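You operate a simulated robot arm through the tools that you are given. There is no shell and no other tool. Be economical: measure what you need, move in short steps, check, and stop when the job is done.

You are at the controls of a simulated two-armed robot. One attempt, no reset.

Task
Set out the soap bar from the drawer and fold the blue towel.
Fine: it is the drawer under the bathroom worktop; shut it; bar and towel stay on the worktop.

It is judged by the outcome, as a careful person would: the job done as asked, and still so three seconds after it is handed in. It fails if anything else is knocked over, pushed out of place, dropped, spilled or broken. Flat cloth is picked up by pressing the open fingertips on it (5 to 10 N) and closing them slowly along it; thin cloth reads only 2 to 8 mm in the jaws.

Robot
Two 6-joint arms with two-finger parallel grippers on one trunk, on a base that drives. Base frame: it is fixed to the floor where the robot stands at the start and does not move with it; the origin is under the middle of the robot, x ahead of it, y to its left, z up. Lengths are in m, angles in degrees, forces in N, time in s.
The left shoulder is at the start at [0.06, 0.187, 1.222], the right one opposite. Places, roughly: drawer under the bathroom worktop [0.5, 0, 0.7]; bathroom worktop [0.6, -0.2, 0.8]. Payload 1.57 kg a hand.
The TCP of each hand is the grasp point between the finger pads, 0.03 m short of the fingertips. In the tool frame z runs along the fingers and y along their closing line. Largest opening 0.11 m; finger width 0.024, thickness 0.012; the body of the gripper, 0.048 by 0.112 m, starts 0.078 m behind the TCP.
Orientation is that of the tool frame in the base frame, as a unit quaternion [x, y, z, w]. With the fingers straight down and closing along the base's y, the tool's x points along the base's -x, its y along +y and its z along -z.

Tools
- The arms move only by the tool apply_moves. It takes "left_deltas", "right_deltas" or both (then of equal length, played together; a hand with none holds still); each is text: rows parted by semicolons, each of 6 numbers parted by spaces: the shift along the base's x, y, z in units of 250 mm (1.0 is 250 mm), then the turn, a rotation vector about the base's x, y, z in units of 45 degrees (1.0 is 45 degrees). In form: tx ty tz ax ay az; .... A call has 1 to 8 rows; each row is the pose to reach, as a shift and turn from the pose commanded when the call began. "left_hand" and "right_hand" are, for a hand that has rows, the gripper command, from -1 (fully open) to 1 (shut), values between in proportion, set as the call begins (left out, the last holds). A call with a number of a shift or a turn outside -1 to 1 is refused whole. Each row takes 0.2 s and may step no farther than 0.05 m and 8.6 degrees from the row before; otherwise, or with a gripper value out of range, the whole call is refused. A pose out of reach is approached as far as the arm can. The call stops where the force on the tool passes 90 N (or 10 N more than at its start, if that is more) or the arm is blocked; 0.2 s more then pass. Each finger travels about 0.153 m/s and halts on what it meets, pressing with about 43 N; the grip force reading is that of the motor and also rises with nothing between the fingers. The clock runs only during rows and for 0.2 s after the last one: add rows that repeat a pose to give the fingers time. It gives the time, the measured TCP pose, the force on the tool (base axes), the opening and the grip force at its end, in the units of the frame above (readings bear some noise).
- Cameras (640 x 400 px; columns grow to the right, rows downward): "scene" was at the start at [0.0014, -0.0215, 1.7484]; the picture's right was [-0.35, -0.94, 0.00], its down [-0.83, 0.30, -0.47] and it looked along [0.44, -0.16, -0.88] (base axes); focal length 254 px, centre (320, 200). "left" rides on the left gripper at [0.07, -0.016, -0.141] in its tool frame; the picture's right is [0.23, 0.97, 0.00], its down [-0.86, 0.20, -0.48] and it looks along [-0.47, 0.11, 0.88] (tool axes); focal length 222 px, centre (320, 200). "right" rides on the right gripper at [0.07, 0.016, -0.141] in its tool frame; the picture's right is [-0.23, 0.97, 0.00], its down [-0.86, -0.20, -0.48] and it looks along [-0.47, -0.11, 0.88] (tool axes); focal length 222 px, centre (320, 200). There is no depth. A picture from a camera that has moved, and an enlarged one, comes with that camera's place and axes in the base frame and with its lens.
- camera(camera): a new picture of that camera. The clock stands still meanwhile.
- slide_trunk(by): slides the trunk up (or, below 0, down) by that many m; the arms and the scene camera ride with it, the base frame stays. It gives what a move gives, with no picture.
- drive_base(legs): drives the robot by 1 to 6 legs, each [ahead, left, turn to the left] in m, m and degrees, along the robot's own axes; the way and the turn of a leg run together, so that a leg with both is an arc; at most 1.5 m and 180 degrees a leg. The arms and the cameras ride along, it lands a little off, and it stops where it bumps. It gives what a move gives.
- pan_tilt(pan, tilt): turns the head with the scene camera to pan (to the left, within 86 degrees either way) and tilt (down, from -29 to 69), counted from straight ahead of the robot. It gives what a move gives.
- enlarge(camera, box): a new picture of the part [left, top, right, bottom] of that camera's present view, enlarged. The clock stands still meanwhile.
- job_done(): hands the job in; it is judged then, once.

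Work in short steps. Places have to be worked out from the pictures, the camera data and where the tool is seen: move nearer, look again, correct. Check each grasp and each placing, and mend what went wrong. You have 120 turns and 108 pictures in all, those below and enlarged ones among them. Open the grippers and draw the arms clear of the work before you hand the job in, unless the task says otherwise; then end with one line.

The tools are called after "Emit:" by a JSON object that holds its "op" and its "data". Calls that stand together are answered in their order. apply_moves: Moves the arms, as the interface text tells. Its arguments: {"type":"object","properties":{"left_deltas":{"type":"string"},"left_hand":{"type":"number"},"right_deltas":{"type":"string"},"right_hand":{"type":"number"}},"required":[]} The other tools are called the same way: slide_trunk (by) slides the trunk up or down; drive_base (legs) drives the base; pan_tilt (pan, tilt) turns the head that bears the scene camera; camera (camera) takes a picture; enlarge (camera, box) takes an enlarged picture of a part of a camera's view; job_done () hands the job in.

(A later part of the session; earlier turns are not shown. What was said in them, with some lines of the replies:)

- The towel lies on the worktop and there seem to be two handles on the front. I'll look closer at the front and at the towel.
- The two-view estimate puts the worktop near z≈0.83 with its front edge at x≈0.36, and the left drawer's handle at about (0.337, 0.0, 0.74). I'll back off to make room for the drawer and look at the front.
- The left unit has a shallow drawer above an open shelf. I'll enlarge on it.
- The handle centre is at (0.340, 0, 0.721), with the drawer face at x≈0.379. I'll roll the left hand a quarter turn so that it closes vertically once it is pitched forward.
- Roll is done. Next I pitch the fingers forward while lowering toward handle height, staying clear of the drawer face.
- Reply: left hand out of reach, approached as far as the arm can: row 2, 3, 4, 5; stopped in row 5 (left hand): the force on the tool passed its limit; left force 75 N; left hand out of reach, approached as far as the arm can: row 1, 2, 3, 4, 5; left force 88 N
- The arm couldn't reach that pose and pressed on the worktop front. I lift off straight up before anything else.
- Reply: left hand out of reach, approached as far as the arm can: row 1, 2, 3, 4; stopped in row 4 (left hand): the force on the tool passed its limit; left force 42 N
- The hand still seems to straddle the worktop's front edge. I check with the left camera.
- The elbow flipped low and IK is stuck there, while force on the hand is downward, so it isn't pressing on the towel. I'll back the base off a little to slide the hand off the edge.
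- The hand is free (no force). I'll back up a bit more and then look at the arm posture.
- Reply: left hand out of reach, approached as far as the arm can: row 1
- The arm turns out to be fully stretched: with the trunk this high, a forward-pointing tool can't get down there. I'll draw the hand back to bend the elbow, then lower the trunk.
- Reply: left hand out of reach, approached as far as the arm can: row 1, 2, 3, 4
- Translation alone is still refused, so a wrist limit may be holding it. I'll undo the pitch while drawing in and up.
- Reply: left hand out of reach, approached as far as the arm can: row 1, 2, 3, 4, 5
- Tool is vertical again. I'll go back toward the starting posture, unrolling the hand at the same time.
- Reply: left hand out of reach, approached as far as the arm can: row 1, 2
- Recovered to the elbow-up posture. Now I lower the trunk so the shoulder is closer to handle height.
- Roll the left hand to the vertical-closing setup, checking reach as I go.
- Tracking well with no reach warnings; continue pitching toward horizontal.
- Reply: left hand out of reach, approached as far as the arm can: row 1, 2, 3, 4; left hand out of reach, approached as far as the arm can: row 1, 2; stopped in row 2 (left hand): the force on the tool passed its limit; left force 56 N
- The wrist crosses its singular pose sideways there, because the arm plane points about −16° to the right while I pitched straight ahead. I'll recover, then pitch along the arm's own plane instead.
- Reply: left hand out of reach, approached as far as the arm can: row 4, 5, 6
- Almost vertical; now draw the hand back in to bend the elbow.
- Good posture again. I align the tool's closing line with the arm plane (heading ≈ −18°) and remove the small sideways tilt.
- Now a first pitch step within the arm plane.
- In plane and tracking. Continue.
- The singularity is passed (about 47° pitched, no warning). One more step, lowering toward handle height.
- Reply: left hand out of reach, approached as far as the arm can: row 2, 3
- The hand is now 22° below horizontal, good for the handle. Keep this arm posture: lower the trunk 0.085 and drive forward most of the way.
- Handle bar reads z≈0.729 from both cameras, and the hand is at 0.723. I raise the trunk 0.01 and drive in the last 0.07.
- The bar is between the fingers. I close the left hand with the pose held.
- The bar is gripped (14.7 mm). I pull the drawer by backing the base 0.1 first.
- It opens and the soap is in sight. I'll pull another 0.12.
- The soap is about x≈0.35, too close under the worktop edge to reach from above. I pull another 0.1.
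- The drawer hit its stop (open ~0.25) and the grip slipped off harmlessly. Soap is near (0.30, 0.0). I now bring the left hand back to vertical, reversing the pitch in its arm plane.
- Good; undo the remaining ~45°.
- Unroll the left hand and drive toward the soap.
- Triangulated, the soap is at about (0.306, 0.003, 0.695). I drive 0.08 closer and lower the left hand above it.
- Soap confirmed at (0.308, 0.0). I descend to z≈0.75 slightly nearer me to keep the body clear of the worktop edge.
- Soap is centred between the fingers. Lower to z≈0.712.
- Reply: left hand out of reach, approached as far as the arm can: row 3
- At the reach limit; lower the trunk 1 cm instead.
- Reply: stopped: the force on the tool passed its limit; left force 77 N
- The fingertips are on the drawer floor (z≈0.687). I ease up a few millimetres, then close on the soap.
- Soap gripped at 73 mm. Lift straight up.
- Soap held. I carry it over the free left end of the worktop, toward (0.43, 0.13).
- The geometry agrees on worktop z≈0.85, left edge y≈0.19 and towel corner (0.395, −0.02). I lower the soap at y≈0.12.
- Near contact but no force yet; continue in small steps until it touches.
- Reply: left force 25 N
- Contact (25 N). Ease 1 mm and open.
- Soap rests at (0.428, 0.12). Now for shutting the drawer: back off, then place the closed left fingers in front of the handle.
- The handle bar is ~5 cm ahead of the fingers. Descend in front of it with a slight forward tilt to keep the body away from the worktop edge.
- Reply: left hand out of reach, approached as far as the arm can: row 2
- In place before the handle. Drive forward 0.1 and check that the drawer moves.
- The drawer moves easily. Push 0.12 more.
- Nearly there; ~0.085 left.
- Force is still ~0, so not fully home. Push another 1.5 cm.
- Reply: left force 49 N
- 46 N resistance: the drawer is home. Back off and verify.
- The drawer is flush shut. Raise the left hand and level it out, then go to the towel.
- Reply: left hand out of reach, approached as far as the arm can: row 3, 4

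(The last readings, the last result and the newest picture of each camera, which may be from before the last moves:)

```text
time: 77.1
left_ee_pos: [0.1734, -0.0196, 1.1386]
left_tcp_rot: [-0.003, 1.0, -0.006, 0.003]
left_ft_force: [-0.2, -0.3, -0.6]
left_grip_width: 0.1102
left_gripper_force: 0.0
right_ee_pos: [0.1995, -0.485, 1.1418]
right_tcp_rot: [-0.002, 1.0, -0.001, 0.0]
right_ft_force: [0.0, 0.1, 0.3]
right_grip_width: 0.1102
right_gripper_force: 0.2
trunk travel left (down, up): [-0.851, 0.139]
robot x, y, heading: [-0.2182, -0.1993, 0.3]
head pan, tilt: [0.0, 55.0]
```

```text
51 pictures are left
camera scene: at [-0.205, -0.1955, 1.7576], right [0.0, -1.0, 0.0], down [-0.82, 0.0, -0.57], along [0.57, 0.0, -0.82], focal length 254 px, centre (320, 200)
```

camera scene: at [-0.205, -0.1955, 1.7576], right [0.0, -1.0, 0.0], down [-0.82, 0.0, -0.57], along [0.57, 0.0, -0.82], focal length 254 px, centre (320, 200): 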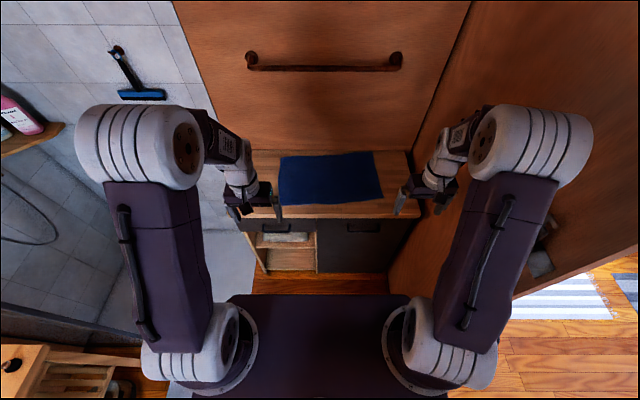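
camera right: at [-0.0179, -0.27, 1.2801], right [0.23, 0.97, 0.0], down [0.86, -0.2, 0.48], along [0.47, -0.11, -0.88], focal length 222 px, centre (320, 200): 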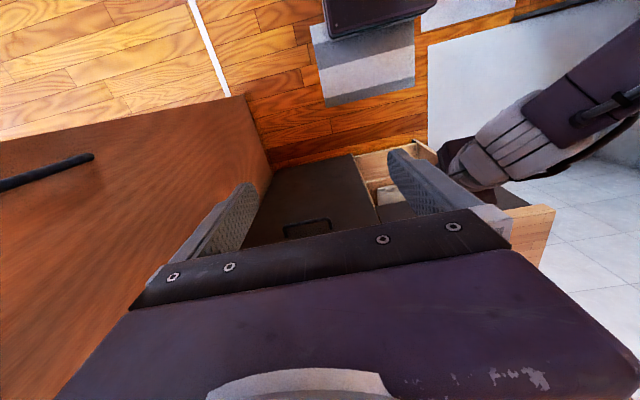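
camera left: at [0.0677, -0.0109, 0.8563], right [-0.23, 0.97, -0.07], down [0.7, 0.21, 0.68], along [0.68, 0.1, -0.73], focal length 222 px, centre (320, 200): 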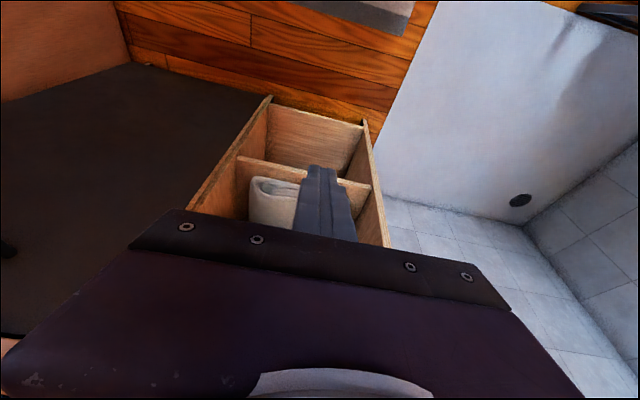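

The right arm clears the side panel. Drive forward so the towel comes within reach.

Emit:
{"op": "drive_base", "data": {"legs": [[0.28, 0, 0]]}}

Emit:
{"op": "camera", "data": {"camera": "scene"}}

Emit:
{"op": "camera", "data": {"camera": "right"}}

Emit:
{"op": "camera", "data": {"camera": "left"}}

```text
time: 79.1
left_ee_pos: [0.4586, -0.0256, 1.1401]
left_tcp_rot: [-0.002, 1.0, -0.004, 0.004]
left_ft_force: [0.0, -0.7, 0.5]
left_grip_width: 0.1099
left_gripper_force: 0.1
right_ee_pos: [0.4841, -0.4895, 1.1405]
right_tcp_rot: [0.001, 1.0, 0.0, 0.0]
right_ft_force: [0.0, -0.2, -0.4]
right_grip_width: 0.11
right_gripper_force: 0.0
trunk travel left (down, up): [-0.851, 0.139]
robot x, y, heading: [0.0678, -0.2041, -0.3]
head pan, tilt: [0.0, 55.0]
```

```text
50 pictures are left
camera scene: at [0.0792, -0.2008, 1.7576], right [0.0, -1.0, 0.0], down [-0.82, 0.0, -0.57], along [0.57, 0.0, -0.82], focal length 254 px, centre (320, 200)
```

scene: 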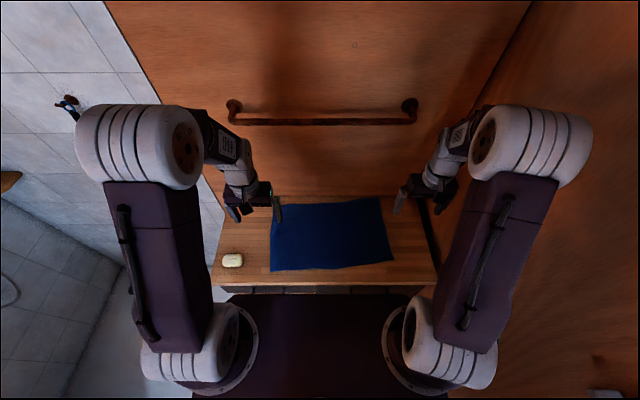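

```text
49 pictures are left
camera right: at [0.4144, -0.4728, 1.282], right [0.23, 0.97, 0.0], down [0.85, -0.2, 0.48], along [0.47, -0.11, -0.88], focal length 222 px, centre (320, 200)
```

right: 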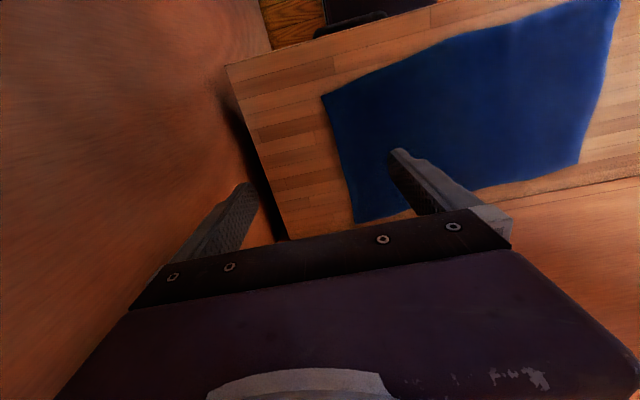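

```text
48 pictures are left
camera left: at [0.3887, -0.0399, 1.281], right [-0.23, 0.97, -0.01], down [0.85, 0.21, 0.48], along [0.47, 0.1, -0.88], focal length 222 px, centre (320, 200)
```

left: 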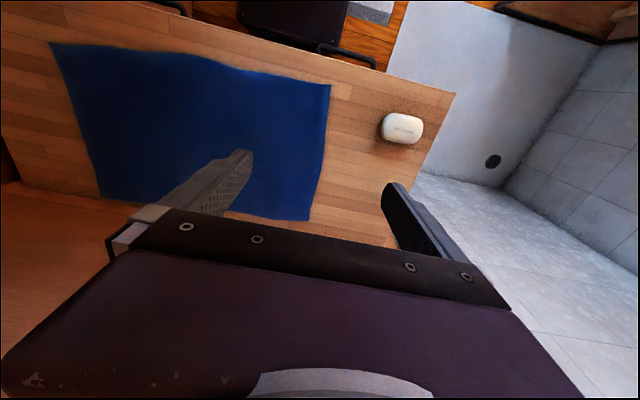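

All four towel corners are seen: FL (0.396,−0.02), FR (0.437,−0.478), RL (0.683,−0.01), RR (0.721,−0.46). I bring both hands, part-open, above the two front corners.

Emit:
{"op": "apply_moves", "data": {"left_deltas": "-0.03 -0.02 -0.16 0 0 0; -0.06 -0.04 -0.32 0 0 0; -0.09 -0.06 -0.48 0 0 0; -0.12 -0.08 -0.64 0 0 0; -0.15 -0.1 -0.8 0 0 0; -0.174 -0.118 -0.93 0 0 0", "right_deltas": "-0.02 0.03 -0.16 0 0 0; -0.045 0.06 -0.32 0 0 0; -0.07 0.09 -0.48 0 0 0; -0.09 0.12 -0.64 0 0 0; -0.115 0.15 -0.8 0 0 0; -0.136 0.178 -0.93 0 0 0", "left_hand": 0.2, "right_hand": 0.2}}

Emit:
{"op": "camera", "data": {"camera": "left"}}

Emit:
{"op": "camera", "data": {"camera": "right"}}

```text
time: 80.5
left_ee_pos: [0.4188, -0.056, 0.9062]
left_tcp_rot: [-0.001, 1.0, -0.005, 0.003]
left_ft_force: [0.3, -0.3, 0.0]
left_grip_width: 0.044
left_gripper_force: 0.1
left hand out of reach, approached as far as the arm can: row 5
right_ee_pos: [0.454, -0.4463, 0.9076]
right_tcp_rot: [0.001, 1.0, 0.0, -0.001]
right_ft_force: [0.7, -0.4, 0.1]
right_grip_width: 0.044
right_gripper_force: 0.0
trunk travel left (down, up): [-0.851, 0.139]
robot x, y, heading: [0.0709, -0.2009, -0.1]
head pan, tilt: [0.0, 55.0]
```

```text
47 pictures are left
camera left: at [0.349, -0.0717, 1.0465], right [-0.23, 0.97, -0.01], down [0.85, 0.21, 0.48], along [0.47, 0.1, -0.88], focal length 222 px, centre (320, 200)
```

left: 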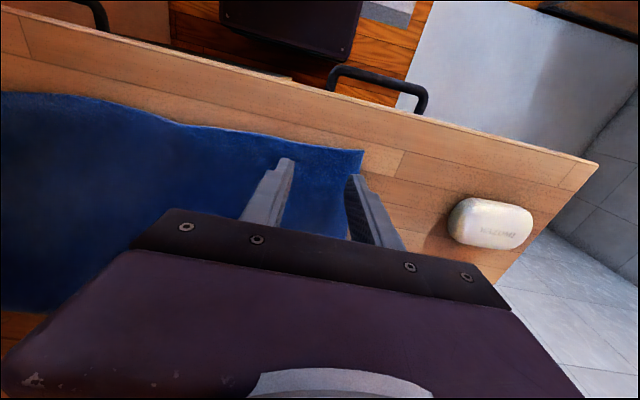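

```text
46 pictures are left
camera right: at [0.3853, -0.4299, 1.0485], right [0.23, 0.97, 0.0], down [0.86, -0.2, 0.48], along [0.47, -0.11, -0.88], focal length 222 px, centre (320, 200)
```

right: 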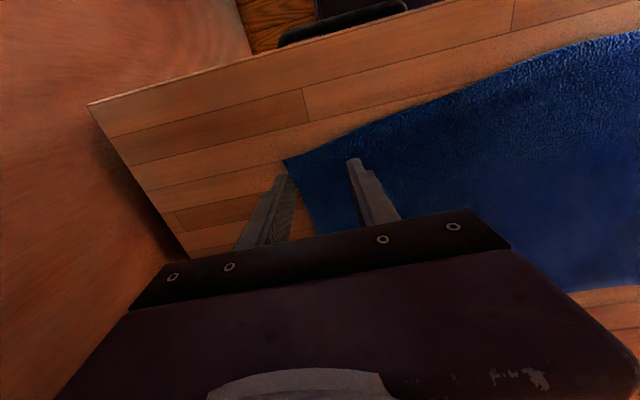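

Outer fingers sit right at the corners, so I shift each hand 12 mm inward and lower to just above the cloth.

Emit:
{"op": "apply_moves", "data": {"left_deltas": "0 -0.048 -0.03 0 0 0; 0 -0.048 -0.07 0 0 0", "right_deltas": "0 0.048 -0.03 0 0 0; 0 0.048 -0.075 0 0 0"}}

Emit:
{"op": "apply_moves", "data": {"left_deltas": "0 0 -0.012 0 0 0; 0 0 -0.02 0 0 0", "right_deltas": "0 0 -0.012 0 0 0; 0 0 -0.02 0 0 0"}}

```text
time: 81.1
left_ee_pos: [0.4167, -0.067, 0.8883]
left_tcp_rot: [-0.002, 1.0, -0.004, 0.003]
left_ft_force: [-0.1, -0.6, -0.3]
left_grip_width: 0.0442
left_gripper_force: 0.1
right_ee_pos: [0.4526, -0.435, 0.8879]
right_tcp_rot: [0.001, 1.0, 0.0, 0.001]
right_ft_force: [-0.6, 0.1, -0.4]
right_grip_width: 0.0441
right_gripper_force: 0.1
trunk travel left (down, up): [-0.851, 0.139]
robot x, y, heading: [0.071, -0.1979, -0.3]
head pan, tilt: [0.0, 55.0]
```

```text
time: 81.7
left_ee_pos: [0.4171, -0.0651, 0.8839]
left_tcp_rot: [-0.001, 1.0, -0.005, 0.004]
left_ft_force: [0.3, 0.0, 1.2]
left_grip_width: 0.0438
left_gripper_force: 0.0
right_ee_pos: [0.4506, -0.434, 0.883]
right_tcp_rot: [0.001, 1.0, 0.0, 0.001]
right_ft_force: [0.0, -0.3, 4.7]
right_grip_width: 0.0439
right_gripper_force: 0.1
trunk travel left (down, up): [-0.851, 0.139]
robot x, y, heading: [0.0704, -0.1974, -0.1]
head pan, tilt: [0.0, 55.0]
```

Both tips are touching the cloth. Press slightly further and begin to close slowly.

Emit:
{"op": "apply_moves", "data": {"left_deltas": "0 0 -0.004 0 0 0; 0 0 -0.004 0 0 0", "right_deltas": "0 0 -0.002 0 0 0; 0 0 -0.002 0 0 0", "left_hand": 0.3, "right_hand": 0.3}}

```text
time: 82.3
left_ee_pos: [0.416, -0.0666, 0.8844]
left_tcp_rot: [-0.001, 1.0, -0.004, 0.003]
left_ft_force: [-1.0, -0.8, 3.2]
left_grip_width: 0.0378
left_gripper_force: 0.2
right_ee_pos: [0.451, -0.4339, 0.8834]
right_tcp_rot: [0.001, 1.0, -0.001, 0.0]
right_ft_force: [1.3, -1.4, 8.4]
right_grip_width: 0.038
right_gripper_force: 0.0
trunk travel left (down, up): [-0.851, 0.139]
robot x, y, heading: [0.0698, -0.201, -0.4]
head pan, tilt: [0.0, 55.0]
```

Emit:
{"op": "apply_moves", "data": {"left_deltas": "0 0 -0.004 0 0 0; 0 0 -0.004 0 0 0", "right_deltas": "0 0 0 0 0 0; 0 0 0 0 0 0", "left_hand": 0.45, "right_hand": 0.45}}

Emit:
{"op": "apply_moves", "data": {"left_deltas": "0 0 0 0 0 0; 0 0 0 0 0 0", "right_deltas": "0 0 0 0 0 0; 0 0 0 0 0 0", "left_hand": 0.6, "right_hand": 0.6}}

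Emit:
{"op": "enlarge", "data": {"camera": "left", "box": [200, 100, 440, 250]}}

```text
time: 82.9
left_ee_pos: [0.4168, -0.066, 0.8823]
left_tcp_rot: [-0.003, 1.0, -0.005, 0.003]
left_ft_force: [0.5, 0.0, 12.3]
left_grip_width: 0.0293
left_gripper_force: 0.1
right_ee_pos: [0.4518, -0.4343, 0.8837]
right_tcp_rot: [0.001, 1.0, 0.0, 0.001]
right_ft_force: [1.5, 0.4, 7.8]
right_grip_width: 0.0296
right_gripper_force: 0.1
trunk travel left (down, up): [-0.851, 0.139]
robot x, y, heading: [0.0721, -0.2044, 0.0]
head pan, tilt: [0.0, 55.0]
```

```text
time: 83.5
left_ee_pos: [0.4163, -0.0671, 0.8825]
left_tcp_rot: [-0.002, 1.0, -0.006, 0.003]
left_ft_force: [1.5, -2.0, 12.1]
left_grip_width: 0.0223
left_gripper_force: 0.0
right_ee_pos: [0.4512, -0.4334, 0.8827]
right_tcp_rot: [0.001, 1.0, 0.001, 0.001]
right_ft_force: [1.1, 3.5, 7.6]
right_grip_width: 0.0222
right_gripper_force: 0.0
trunk travel left (down, up): [-0.851, 0.139]
robot x, y, heading: [0.0692, -0.2034, -0.4]
head pan, tilt: [0.0, 55.0]
```

```text
2.67 times, centred on (320, 175) of left
camera zoom: at [0.3468, -0.0815, 1.0236], right [-0.23, 0.97, -0.01], down [0.85, 0.21, 0.48], along [0.47, 0.1, -0.88], focal length 592 px, centre (320, 267)
```

zoom: 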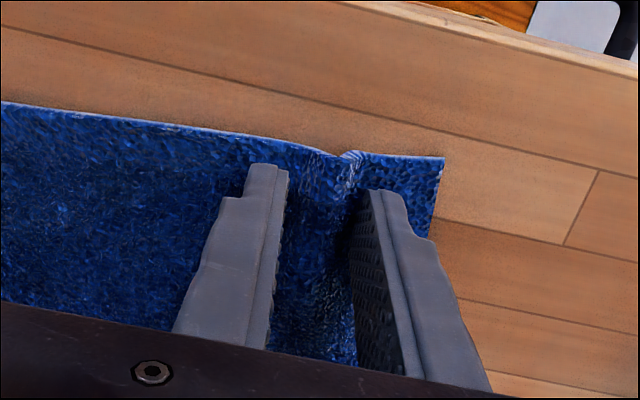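

The cloth is bunching up between the fingers. Continue closing slowly; ease the left a touch.

Emit:
{"op": "apply_moves", "data": {"left_deltas": "0 0 0.002 0 0 0; 0 0 0.002 0 0 0", "right_deltas": "0 0 0 0 0 0; 0 0 0 0 0 0", "left_hand": 0.75, "right_hand": 0.75}}

Emit:
{"op": "apply_moves", "data": {"left_deltas": "0 0 0 0 0 0; 0 0 0 0 0 0", "right_deltas": "0 0 0 0 0 0; 0 0 0 0 0 0", "left_hand": 0.88, "right_hand": 0.88}}

Emit:
{"op": "apply_moves", "data": {"left_deltas": "0 0 0 0 0 0; 0 0 0 0 0 0; 0 0 0 0 0 0", "right_deltas": "0 0 0 0 0 0; 0 0 0 0 0 0; 0 0 0 0 0 0", "left_hand": 1, "right_hand": 1}}

Emit:
{"op": "camera", "data": {"camera": "left"}}

Emit:
{"op": "camera", "data": {"camera": "right"}}

```text
time: 84.1
left_ee_pos: [0.4157, -0.0664, 0.8838]
left_tcp_rot: [-0.002, 1.0, -0.005, 0.004]
left_ft_force: [1.3, -1.5, 4.3]
left_grip_width: 0.0135
left_gripper_force: 0.1
right_ee_pos: [0.4506, -0.4334, 0.8838]
right_tcp_rot: [0.001, 1.0, 0.0, 0.0]
right_ft_force: [-2.0, 0.9, 8.5]
right_grip_width: 0.0147
right_gripper_force: 0.1
trunk travel left (down, up): [-0.851, 0.139]
robot x, y, heading: [0.0669, -0.2027, -0.2]
head pan, tilt: [0.0, 55.0]
```

```text
time: 84.7
left_ee_pos: [0.4165, -0.0651, 0.8846]
left_tcp_rot: [-0.001, 1.0, -0.005, 0.004]
left_ft_force: [0.8, -3.7, 3.6]
left_grip_width: 0.009
left_gripper_force: 1.6
right_ee_pos: [0.451, -0.434, 0.8839]
right_tcp_rot: [0.0, 1.0, -0.001, 0.001]
right_ft_force: [0.5, 2.8, 9.8]
right_grip_width: 0.0082
right_gripper_force: 7.5
trunk travel left (down, up): [-0.851, 0.139]
robot x, y, heading: [0.0689, -0.2029, -0.0]
head pan, tilt: [0.0, 55.0]
```

```text
time: 85.5
left_ee_pos: [0.4152, -0.0664, 0.883]
left_tcp_rot: [-0.001, 1.0, -0.005, 0.003]
left_ft_force: [0.4, -5.2, 3.3]
left_grip_width: 0.0039
left_gripper_force: 25.0
right_ee_pos: [0.4508, -0.4345, 0.8842]
right_tcp_rot: [0.0, 1.0, 0.0, 0.0]
right_ft_force: [0.3, 5.7, 12.0]
right_grip_width: 0.0056
right_gripper_force: 25.4
trunk travel left (down, up): [-0.851, 0.139]
robot x, y, heading: [0.0698, -0.1998, -0.0]
head pan, tilt: [0.0, 55.0]
```

```text
44 pictures are left
camera left: at [0.3463, -0.0814, 1.0245], right [-0.23, 0.97, -0.01], down [0.85, 0.21, 0.48], along [0.47, 0.1, -0.88], focal length 222 px, centre (320, 200)
```

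left: 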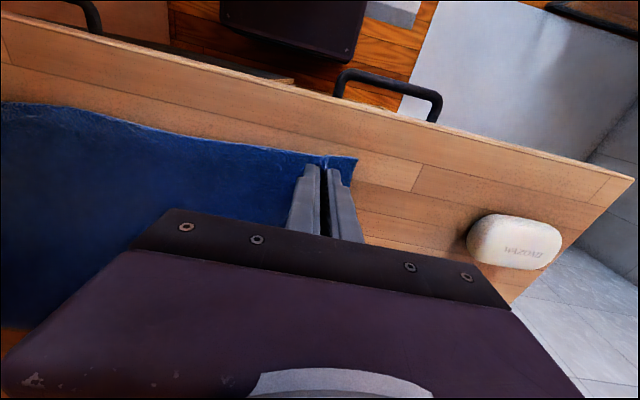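

```text
43 pictures are left
camera right: at [0.382, -0.4167, 1.0245], right [0.23, 0.97, 0.0], down [0.85, -0.2, 0.48], along [0.47, -0.11, -0.88], focal length 222 px, centre (320, 200)
```

right: 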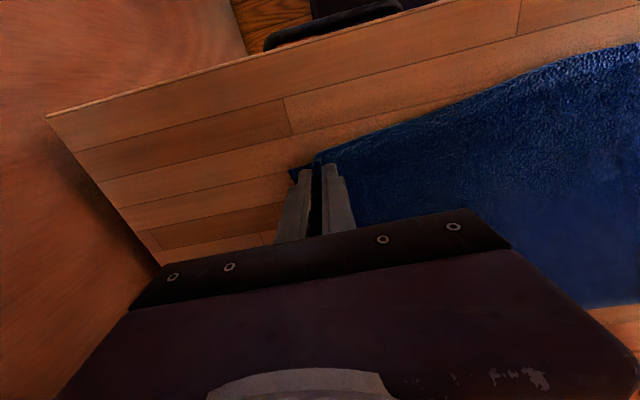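

Both corners are pinched (4 and 5.6 mm). I lift slightly and draw the towel a little toward me, the right side more, to square it and bring its back edge within reach.

Emit:
{"op": "apply_moves", "data": {"left_deltas": "0 0 0.03 0 0 0; 0 0 0.06 0 0 0; -0.02 0 0.06 0 0 0; -0.04 0 0.06 0 0 0; -0.06 0 0.06 0 0 0; -0.06 0 0.06 0 0 0", "right_deltas": "0 0 0.03 0 0 0; 0 0 0.06 0 0 0; -0.05 0 0.06 0 0 0; -0.1 0 0.06 0 0 0; -0.16 0 0.06 0 0 0; -0.16 0 0.06 0 0 0"}}

Emit:
{"op": "camera", "data": {"camera": "scene"}}

```text
time: 86.9
left_ee_pos: [0.4008, -0.0668, 0.8971]
left_tcp_rot: [-0.002, 1.0, -0.005, 0.003]
left_ft_force: [0.2, -3.0, -0.8]
left_grip_width: 0.0041
left_gripper_force: 24.3
right_ee_pos: [0.411, -0.4319, 0.8984]
right_tcp_rot: [0.001, 1.0, -0.001, 0.0]
right_ft_force: [0.3, 3.6, -0.7]
right_grip_width: 0.0047
right_gripper_force: 25.4
trunk travel left (down, up): [-0.851, 0.139]
robot x, y, heading: [0.0679, -0.2024, -0.1]
head pan, tilt: [0.0, 55.0]
```

```text
42 pictures are left
camera scene: at [0.0824, -0.2008, 1.7576], right [0.0, -1.0, 0.0], down [-0.82, 0.0, -0.57], along [0.57, 0.0, -0.82], focal length 254 px, centre (320, 200)
```

scene: 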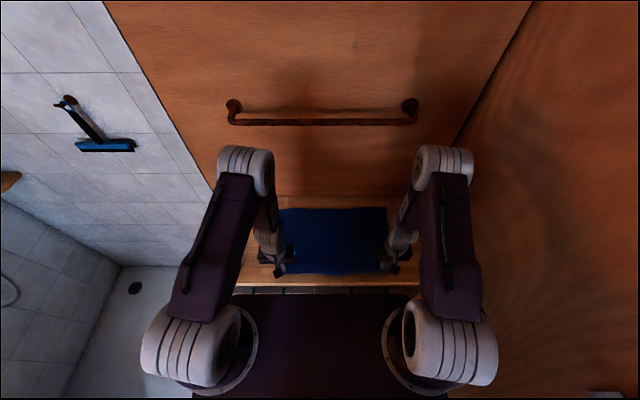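

The towel followed and is now square: rear edge at x≈0.66–0.68. Now fold: lift both corners along an arc.

Emit:
{"op": "apply_moves", "data": {"left_deltas": "0.01 0 0.06 0 0 0; 0.02 0 0.12 0 0 0; 0.06 0 0.18 0 0 0; 0.1 -0.01 0.24 0 0 0; 0.16 -0.02 0.3 0 0 0; 0.22 -0.03 0.36 0 0 0; 0.29 -0.04 0.4 0 0 0; 0.36 -0.04 0.42 0 0 0", "right_deltas": "0.01 0 0.06 0 0 0; 0.02 0 0.12 0 0 0; 0.06 0 0.18 0 0 0; 0.1 -0.01 0.24 0 0 0; 0.16 -0.02 0.3 0 0 0; 0.22 -0.03 0.36 0 0 0; 0.29 -0.04 0.4 0 0 0; 0.36 -0.04 0.42 0 0 0"}}

Emit:
{"op": "camera", "data": {"camera": "scene"}}

Emit:
{"op": "camera", "data": {"camera": "left"}}

```text
time: 88.7
left_ee_pos: [0.4934, -0.0779, 1.0018]
left_tcp_rot: [-0.001, 1.0, -0.006, 0.003]
left_ft_force: [0.2, -3.9, -0.1]
left_grip_width: 0.0039
left_gripper_force: 24.9
left hand out of reach, approached as far as the arm can: row 4
right_ee_pos: [0.5013, -0.4438, 1.0031]
right_tcp_rot: [0.0, 1.0, 0.0, -0.001]
right_ft_force: [-0.5, 5.0, 0.2]
right_grip_width: 0.0046
right_gripper_force: 25.4
trunk travel left (down, up): [-0.851, 0.139]
robot x, y, heading: [0.0677, -0.2008, -0.2]
head pan, tilt: [0.0, 55.0]
```

```text
41 pictures are left
camera scene: at [0.0834, -0.2007, 1.7575], right [0.0, -1.0, 0.0], down [-0.82, 0.0, -0.57], along [0.57, 0.0, -0.82], focal length 254 px, centre (320, 200)
```

scene: 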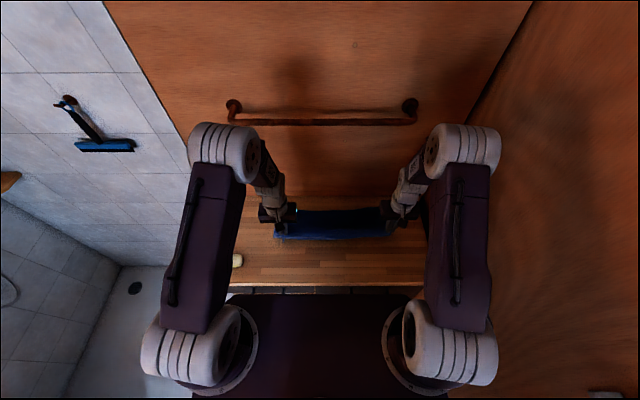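

```text
40 pictures are left
camera left: at [0.4227, -0.0923, 1.1433], right [-0.23, 0.97, -0.01], down [0.85, 0.21, 0.48], along [0.47, 0.1, -0.88], focal length 222 px, centre (320, 200)
```

left: 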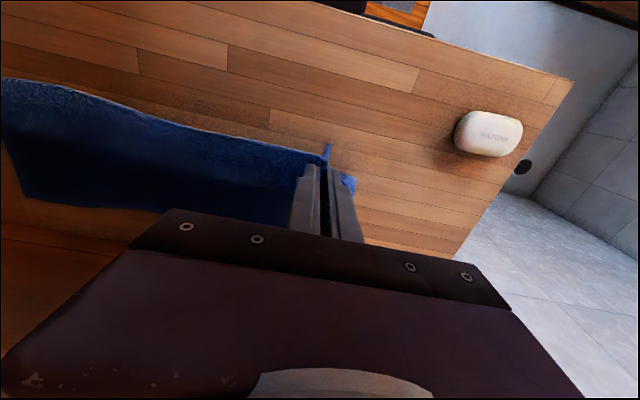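

The front half hangs from the hands over the fold line. Advance the base 0.06 (carrying the hands forward), watching the grab bar clearance.

Emit:
{"op": "drive_base", "data": {"legs": [[0.06, 0, 0]]}}

Emit:
{"op": "camera", "data": {"camera": "scene"}}

```text
time: 89.7
left_ee_pos: [0.5454, -0.0764, 1.0061]
left_tcp_rot: [-0.001, 1.0, -0.004, 0.007]
left_ft_force: [0.4, -5.1, -0.6]
left_grip_width: 0.004
left_gripper_force: 24.9
right_ee_pos: [0.5539, -0.4444, 1.0058]
right_tcp_rot: [0.0, 1.0, 0.0, 0.003]
right_ft_force: [-1.4, 5.7, 0.0]
right_grip_width: 0.0047
right_gripper_force: 24.9
trunk travel left (down, up): [-0.851, 0.139]
robot x, y, heading: [0.1255, -0.2046, -0.0]
head pan, tilt: [0.0, 55.0]
```

```text
39 pictures are left
camera scene: at [0.1307, -0.2007, 1.7577], right [0.0, -1.0, 0.0], down [-0.82, 0.0, -0.58], along [0.58, 0.0, -0.82], focal length 254 px, centre (320, 200)
```

scene: 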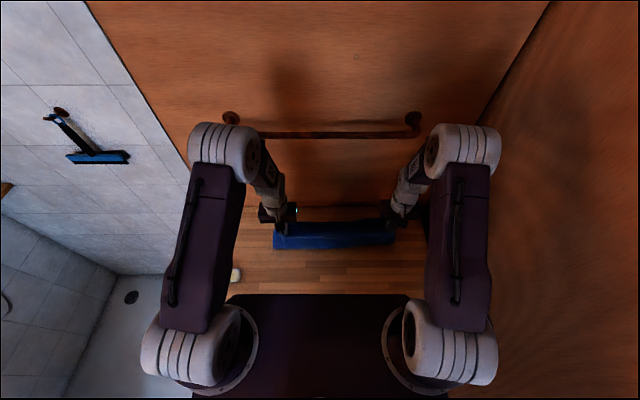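

Clear of the grab bar. Continue over and down to lay the corners on the rear edge.

Emit:
{"op": "apply_moves", "data": {"left_deltas": "0.08 0 -0.03 0 0 0; 0.16 0 -0.08 0 0 0; 0.24 0 -0.15 0 0 0; 0.31 0 -0.24 0 0 0; 0.37 0 -0.33 0 0 0; 0.4 0 -0.41 0 0 0; 0.4 0 -0.41 0 0 0", "right_deltas": "0.08 0 -0.03 0 0 0; 0.16 0 -0.08 0 0 0; 0.24 0 -0.15 0 0 0; 0.32 0 -0.24 0 0 0; 0.38 0 -0.33 0 0 0; 0.41 0 -0.41 0 0 0; 0.41 0 -0.41 0 0 0"}}

Emit:
{"op": "camera", "data": {"camera": "scene"}}

Emit:
{"op": "camera", "data": {"camera": "left"}}

Emit:
{"op": "camera", "data": {"camera": "right"}}

```text
time: 91.3
left_ee_pos: [0.6513, -0.0782, 0.9004]
left_tcp_rot: [-0.001, 1.0, -0.005, 0.003]
left_ft_force: [0.6, -4.1, -0.2]
left_grip_width: 0.0038
left_gripper_force: 24.8
right_ee_pos: [0.6596, -0.4425, 0.9]
right_tcp_rot: [0.001, 1.0, 0.0, 0.0]
right_ft_force: [0.3, 3.7, 0.8]
right_grip_width: 0.0046
right_gripper_force: 25.0
trunk travel left (down, up): [-0.851, 0.139]
robot x, y, heading: [0.1261, -0.2009, -0.3]
head pan, tilt: [0.0, 55.0]
```

```text
38 pictures are left
camera scene: at [0.1402, -0.2009, 1.7576], right [0.0, -1.0, 0.0], down [-0.82, 0.0, -0.57], along [0.57, 0.0, -0.82], focal length 254 px, centre (320, 200)
```

scene: 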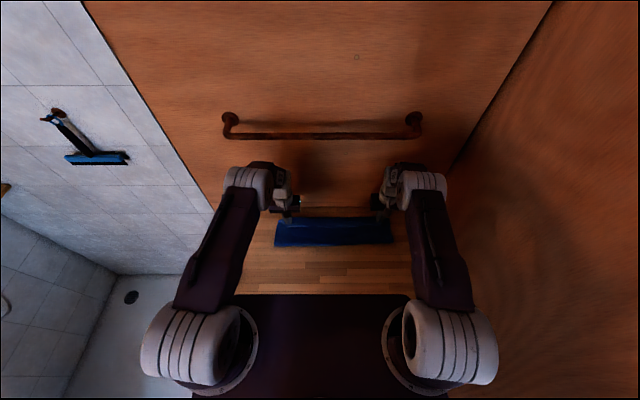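

```text
37 pictures are left
camera left: at [0.5815, -0.0931, 1.0418], right [-0.23, 0.97, -0.01], down [0.85, 0.21, 0.48], along [0.47, 0.1, -0.88], focal length 222 px, centre (320, 200)
```

left: 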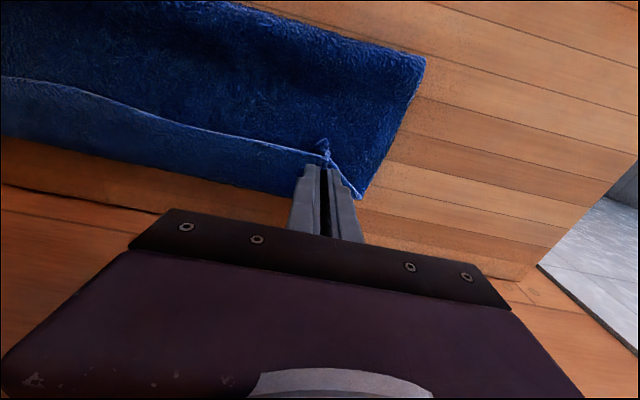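

```text
36 pictures are left
camera right: at [0.5909, -0.4262, 1.0397], right [0.23, 0.97, 0.0], down [0.85, -0.2, 0.48], along [0.47, -0.11, -0.88], focal length 222 px, centre (320, 200)
```

right: 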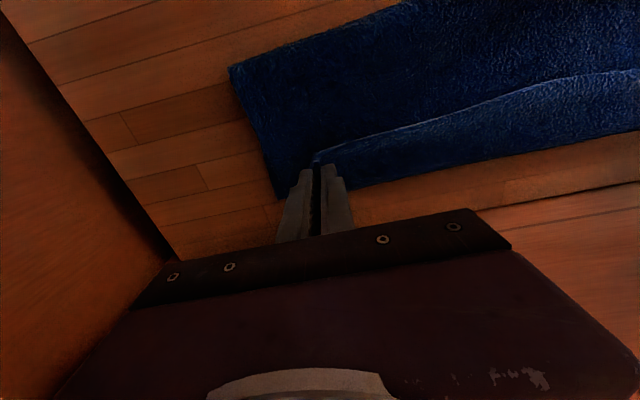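

A clean fold: corners sit near the rear edge. Nudge 1.5 cm further, lower onto the cloth, and release.

Emit:
{"op": "apply_moves", "data": {"left_deltas": "0.03 0.02 0 0 0 0; 0.06 0.04 -0.01 0 0 0; 0.06 0.04 -0.04 0 0 0; 0.06 0.04 -0.05 0 0 0", "right_deltas": "0.03 -0.02 0 0 0 0; 0.06 -0.04 -0.01 0 0 0; 0.06 -0.04 -0.04 0 0 0; 0.06 -0.04 -0.05 0 0 0"}}

```text
time: 92.3
left_ee_pos: [0.6642, -0.066, 0.8901]
left_tcp_rot: [-0.001, 1.0, -0.007, 0.005]
left_ft_force: [2.3, -28.8, 10.3]
left_grip_width: 0.005
left_gripper_force: 25.9
right_ee_pos: [0.6748, -0.453, 0.8901]
right_tcp_rot: [0.001, 1.0, 0.001, 0.002]
right_ft_force: [-2.1, 31.1, 20.5]
right_grip_width: 0.0062
right_gripper_force: 25.9
trunk travel left (down, up): [-0.851, 0.139]
robot x, y, heading: [0.1312, -0.2003, -0.1]
head pan, tilt: [0.0, 55.0]
```

The folded edge is now stretched straight and resting on the cloth. Open both hands a little to let go.

Emit:
{"op": "apply_moves", "data": {"left_deltas": "0 0 0.008 0 0 0; 0 0 0.008 0 0 0; 0 0 0.008 0 0 0", "right_deltas": "0 0 0.012 0 0 0; 0 0 0.012 0 0 0; 0 0 0.012 0 0 0", "left_hand": 0.5, "right_hand": 0.5}}

Emit:
{"op": "apply_moves", "data": {"left_deltas": "0 0 0.06 0 0 0; 0 0 0.14 0 0 0; -0.03 0 0.24 0 0 0; -0.1 0 0.36 0 0 0; -0.2 0 0.5 0 0 0; -0.32 0.05 0.6 0 0 0; -0.45 0.1 0.7 0 0 0; -0.58 0.15 0.8 0 0 0", "right_deltas": "0 0 0.06 0 0 0; 0 0 0.14 0 0 0; -0.03 0 0.24 0 0 0; -0.1 0 0.36 0 0 0; -0.2 0 0.5 0 0 0; -0.32 0 0.6 0 0 0; -0.45 0 0.7 0 0 0; -0.58 0 0.8 0 0 0"}}

Emit:
{"op": "camera", "data": {"camera": "scene"}}

Emit:
{"op": "camera", "data": {"camera": "left"}}

Emit:
{"op": "camera", "data": {"camera": "right"}}

```text
time: 93.1
left_ee_pos: [0.6646, -0.0653, 0.8909]
left_tcp_rot: [-0.001, 1.0, -0.004, 0.003]
left_ft_force: [-1.3, 0.6, 8.4]
left_grip_width: 0.0276
left_gripper_force: 0.1
right_ee_pos: [0.6748, -0.4552, 0.8901]
right_tcp_rot: [0.0, 1.0, 0.001, 0.0]
right_ft_force: [0.0, 0.9, 6.3]
right_grip_width: 0.0278
right_gripper_force: 0.0
trunk travel left (down, up): [-0.851, 0.139]
robot x, y, heading: [0.1301, -0.2008, -0.2]
head pan, tilt: [0.0, 55.0]
```

```text
time: 94.9
left_ee_pos: [0.5181, -0.0295, 1.0906]
left_tcp_rot: [-0.001, 1.0, -0.005, 0.004]
left_ft_force: [-0.6, -1.7, -0.9]
left_grip_width: 0.0275
left_gripper_force: 0.1
right_ee_pos: [0.527, -0.4537, 1.0929]
right_tcp_rot: [0.001, 1.0, 0.0, 0.001]
right_ft_force: [-0.4, -0.6, 0.6]
right_grip_width: 0.0279
right_gripper_force: 0.1
trunk travel left (down, up): [-0.851, 0.139]
robot x, y, heading: [0.1284, -0.2057, -0.3]
head pan, tilt: [0.0, 55.0]
```

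```text
35 pictures are left
camera scene: at [0.1357, -0.2003, 1.7575], right [0.0, -1.0, 0.0], down [-0.82, 0.0, -0.58], along [0.58, 0.0, -0.82], focal length 254 px, centre (320, 200)
```

scene: 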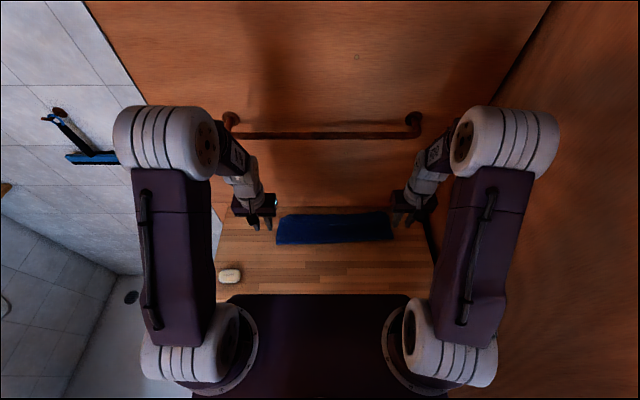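

```text
34 pictures are left
camera left: at [0.4477, -0.0443, 1.2314], right [-0.23, 0.97, -0.01], down [0.85, 0.21, 0.48], along [0.47, 0.1, -0.87], focal length 222 px, centre (320, 200)
```

left: 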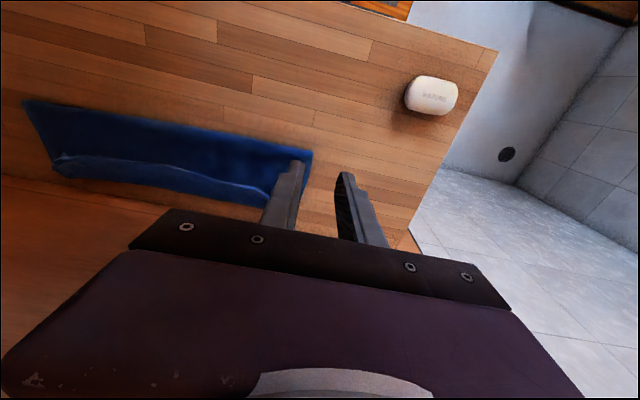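

```text
33 pictures are left
camera right: at [0.4574, -0.4372, 1.233], right [0.23, 0.97, 0.0], down [0.85, -0.2, 0.48], along [0.47, -0.11, -0.88], focal length 222 px, centre (320, 200)
```

right: 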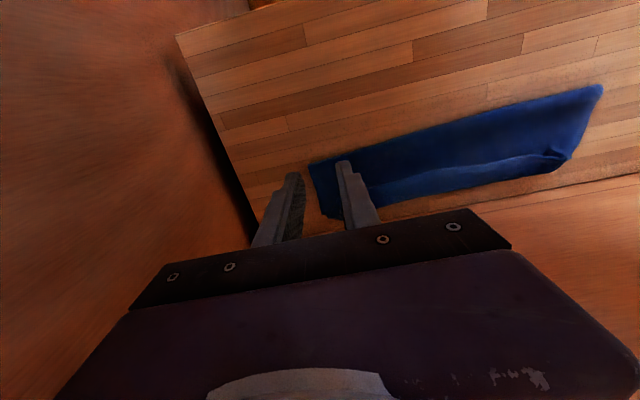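

The towel is folded. Enlarge to check quality and back off to view.

Emit:
{"op": "enlarge", "data": {"camera": "scene", "box": [210, 190, 440, 300]}}

Emit:
{"op": "enlarge", "data": {"camera": "left", "box": [0, 80, 340, 240]}}

```text
2.78 times, centred on (325, 245) of scene
camera zoom: at [0.1357, -0.2003, 1.7575], right [0.0, -1.0, 0.0], down [-0.82, 0.0, -0.58], along [0.58, 0.0, -0.82], focal length 706 px, centre (306, 75)
```

zoom: 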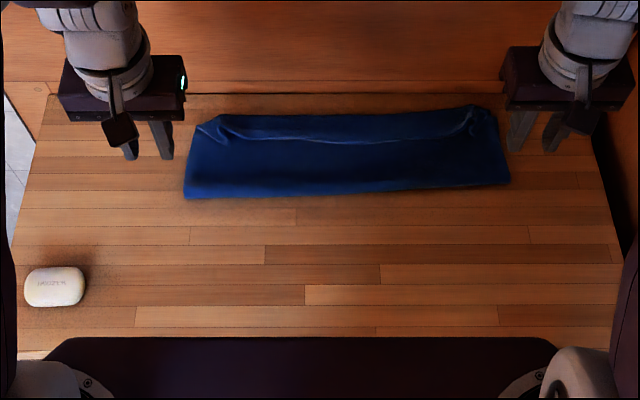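

```text
1.88 times, centred on (170, 160) of left
camera zoom: at [0.4477, -0.0443, 1.2314], right [-0.23, 0.97, -0.01], down [0.85, 0.21, 0.48], along [0.47, 0.1, -0.87], focal length 418 px, centre (602, 275)
```

zoom: 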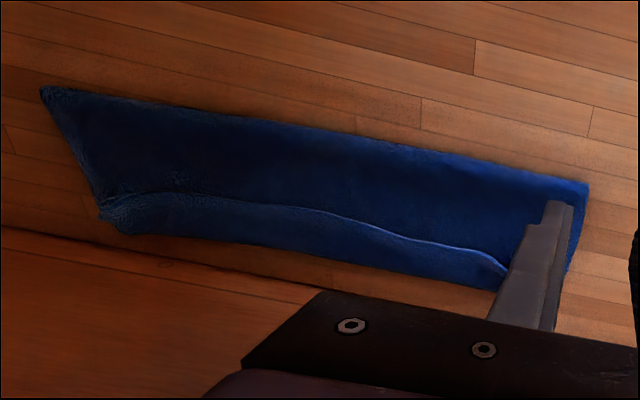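

The towel is folded in half, lying flat. I raise the arms, back the robot off, and check drawer, soap and towel.

Emit:
{"op": "apply_moves", "data": {"left_deltas": "0 0 0.1 0 0 0; 0 0 0.2 0 0 0", "right_deltas": "0 0 0.1 0 0 0; 0 0 0.2 0 0 0", "left_hand": -1, "right_hand": -1}}

Emit:
{"op": "drive_base", "data": {"legs": [[-0.45, 0, 0]]}}

Emit:
{"op": "camera", "data": {"camera": "scene"}}

Emit:
{"op": "enlarge", "data": {"camera": "scene", "box": [210, 110, 450, 270]}}

```text
time: 95.5
left_ee_pos: [0.5147, -0.0284, 1.1414]
left_tcp_rot: [-0.001, 1.0, -0.005, 0.004]
left_ft_force: [-0.1, 1.1, 0.6]
left_grip_width: 0.1102
left_gripper_force: 0.1
right_ee_pos: [0.5284, -0.4511, 1.1409]
right_tcp_rot: [0.001, 1.0, 0.0, 0.001]
right_ft_force: [0.6, 0.0, 0.1]
right_grip_width: 0.11
right_gripper_force: 0.1
trunk travel left (down, up): [-0.851, 0.139]
robot x, y, heading: [0.1303, -0.1999, -0.2]
head pan, tilt: [0.0, 55.0]
```

```text
time: 98.2
left_ee_pos: [0.0731, -0.0267, 1.1396]
left_tcp_rot: [-0.007, 1.0, -0.005, 0.002]
left_ft_force: [0.3, 0.4, -0.3]
left_grip_width: 0.1102
left_gripper_force: 0.0
right_ee_pos: [0.0887, -0.4487, 1.1402]
right_tcp_rot: [-0.004, 1.0, 0.001, -0.001]
right_ft_force: [-0.6, -0.2, 0.5]
right_grip_width: 0.1101
right_gripper_force: 0.0
trunk travel left (down, up): [-0.851, 0.139]
robot x, y, heading: [-0.3161, -0.2028, 0.3]
head pan, tilt: [0.0, 55.0]
```

```text
30 pictures are left
camera scene: at [-0.3034, -0.2014, 1.7575], right [0.01, -1.0, 0.0], down [-0.82, -0.01, -0.57], along [0.57, 0.0, -0.82], focal length 254 px, centre (320, 200)
```

scene: 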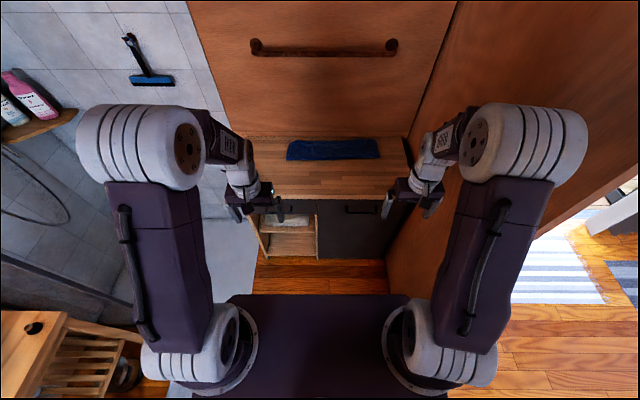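

```text
2.50 times, centred on (330, 190) of scene
camera zoom: at [-0.3034, -0.2014, 1.7575], right [0.01, -1.0, 0.0], down [-0.82, -0.01, -0.57], along [0.57, 0.0, -0.82], focal length 635 px, centre (295, 225)
```

zoom: 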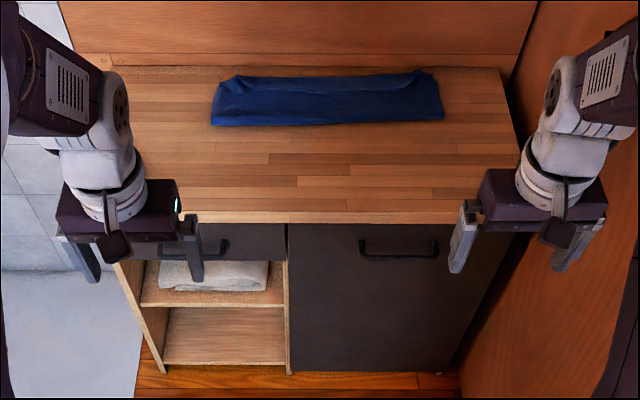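

Drawer front is flush with the door beside it. One look with the left camera to confirm the soap.

Emit:
{"op": "camera", "data": {"camera": "left"}}

```text
28 pictures are left
camera left: at [0.0029, -0.0416, 1.2802], right [-0.24, 0.97, -0.01], down [0.85, 0.21, 0.48], along [0.47, 0.11, -0.88], focal length 222 px, centre (320, 200)
```

left: 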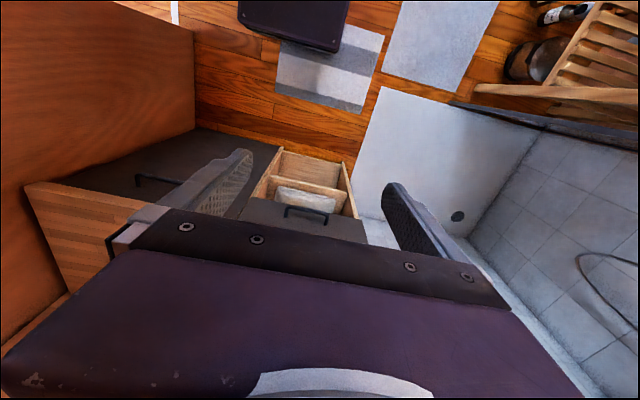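

The drawer is shut. The soap was last seen at rest on the worktop, and only raised hands moved after that, so I hand the job in.

Emit:
{"op": "job_done", "data": {}}

```text
The job is handed in.
```

The soap bar is on the left end of the worktop, the drawer is shut, and the blue towel is folded in half on the worktop. The middle of its folded edge stops about 5 cm short of the back edge.
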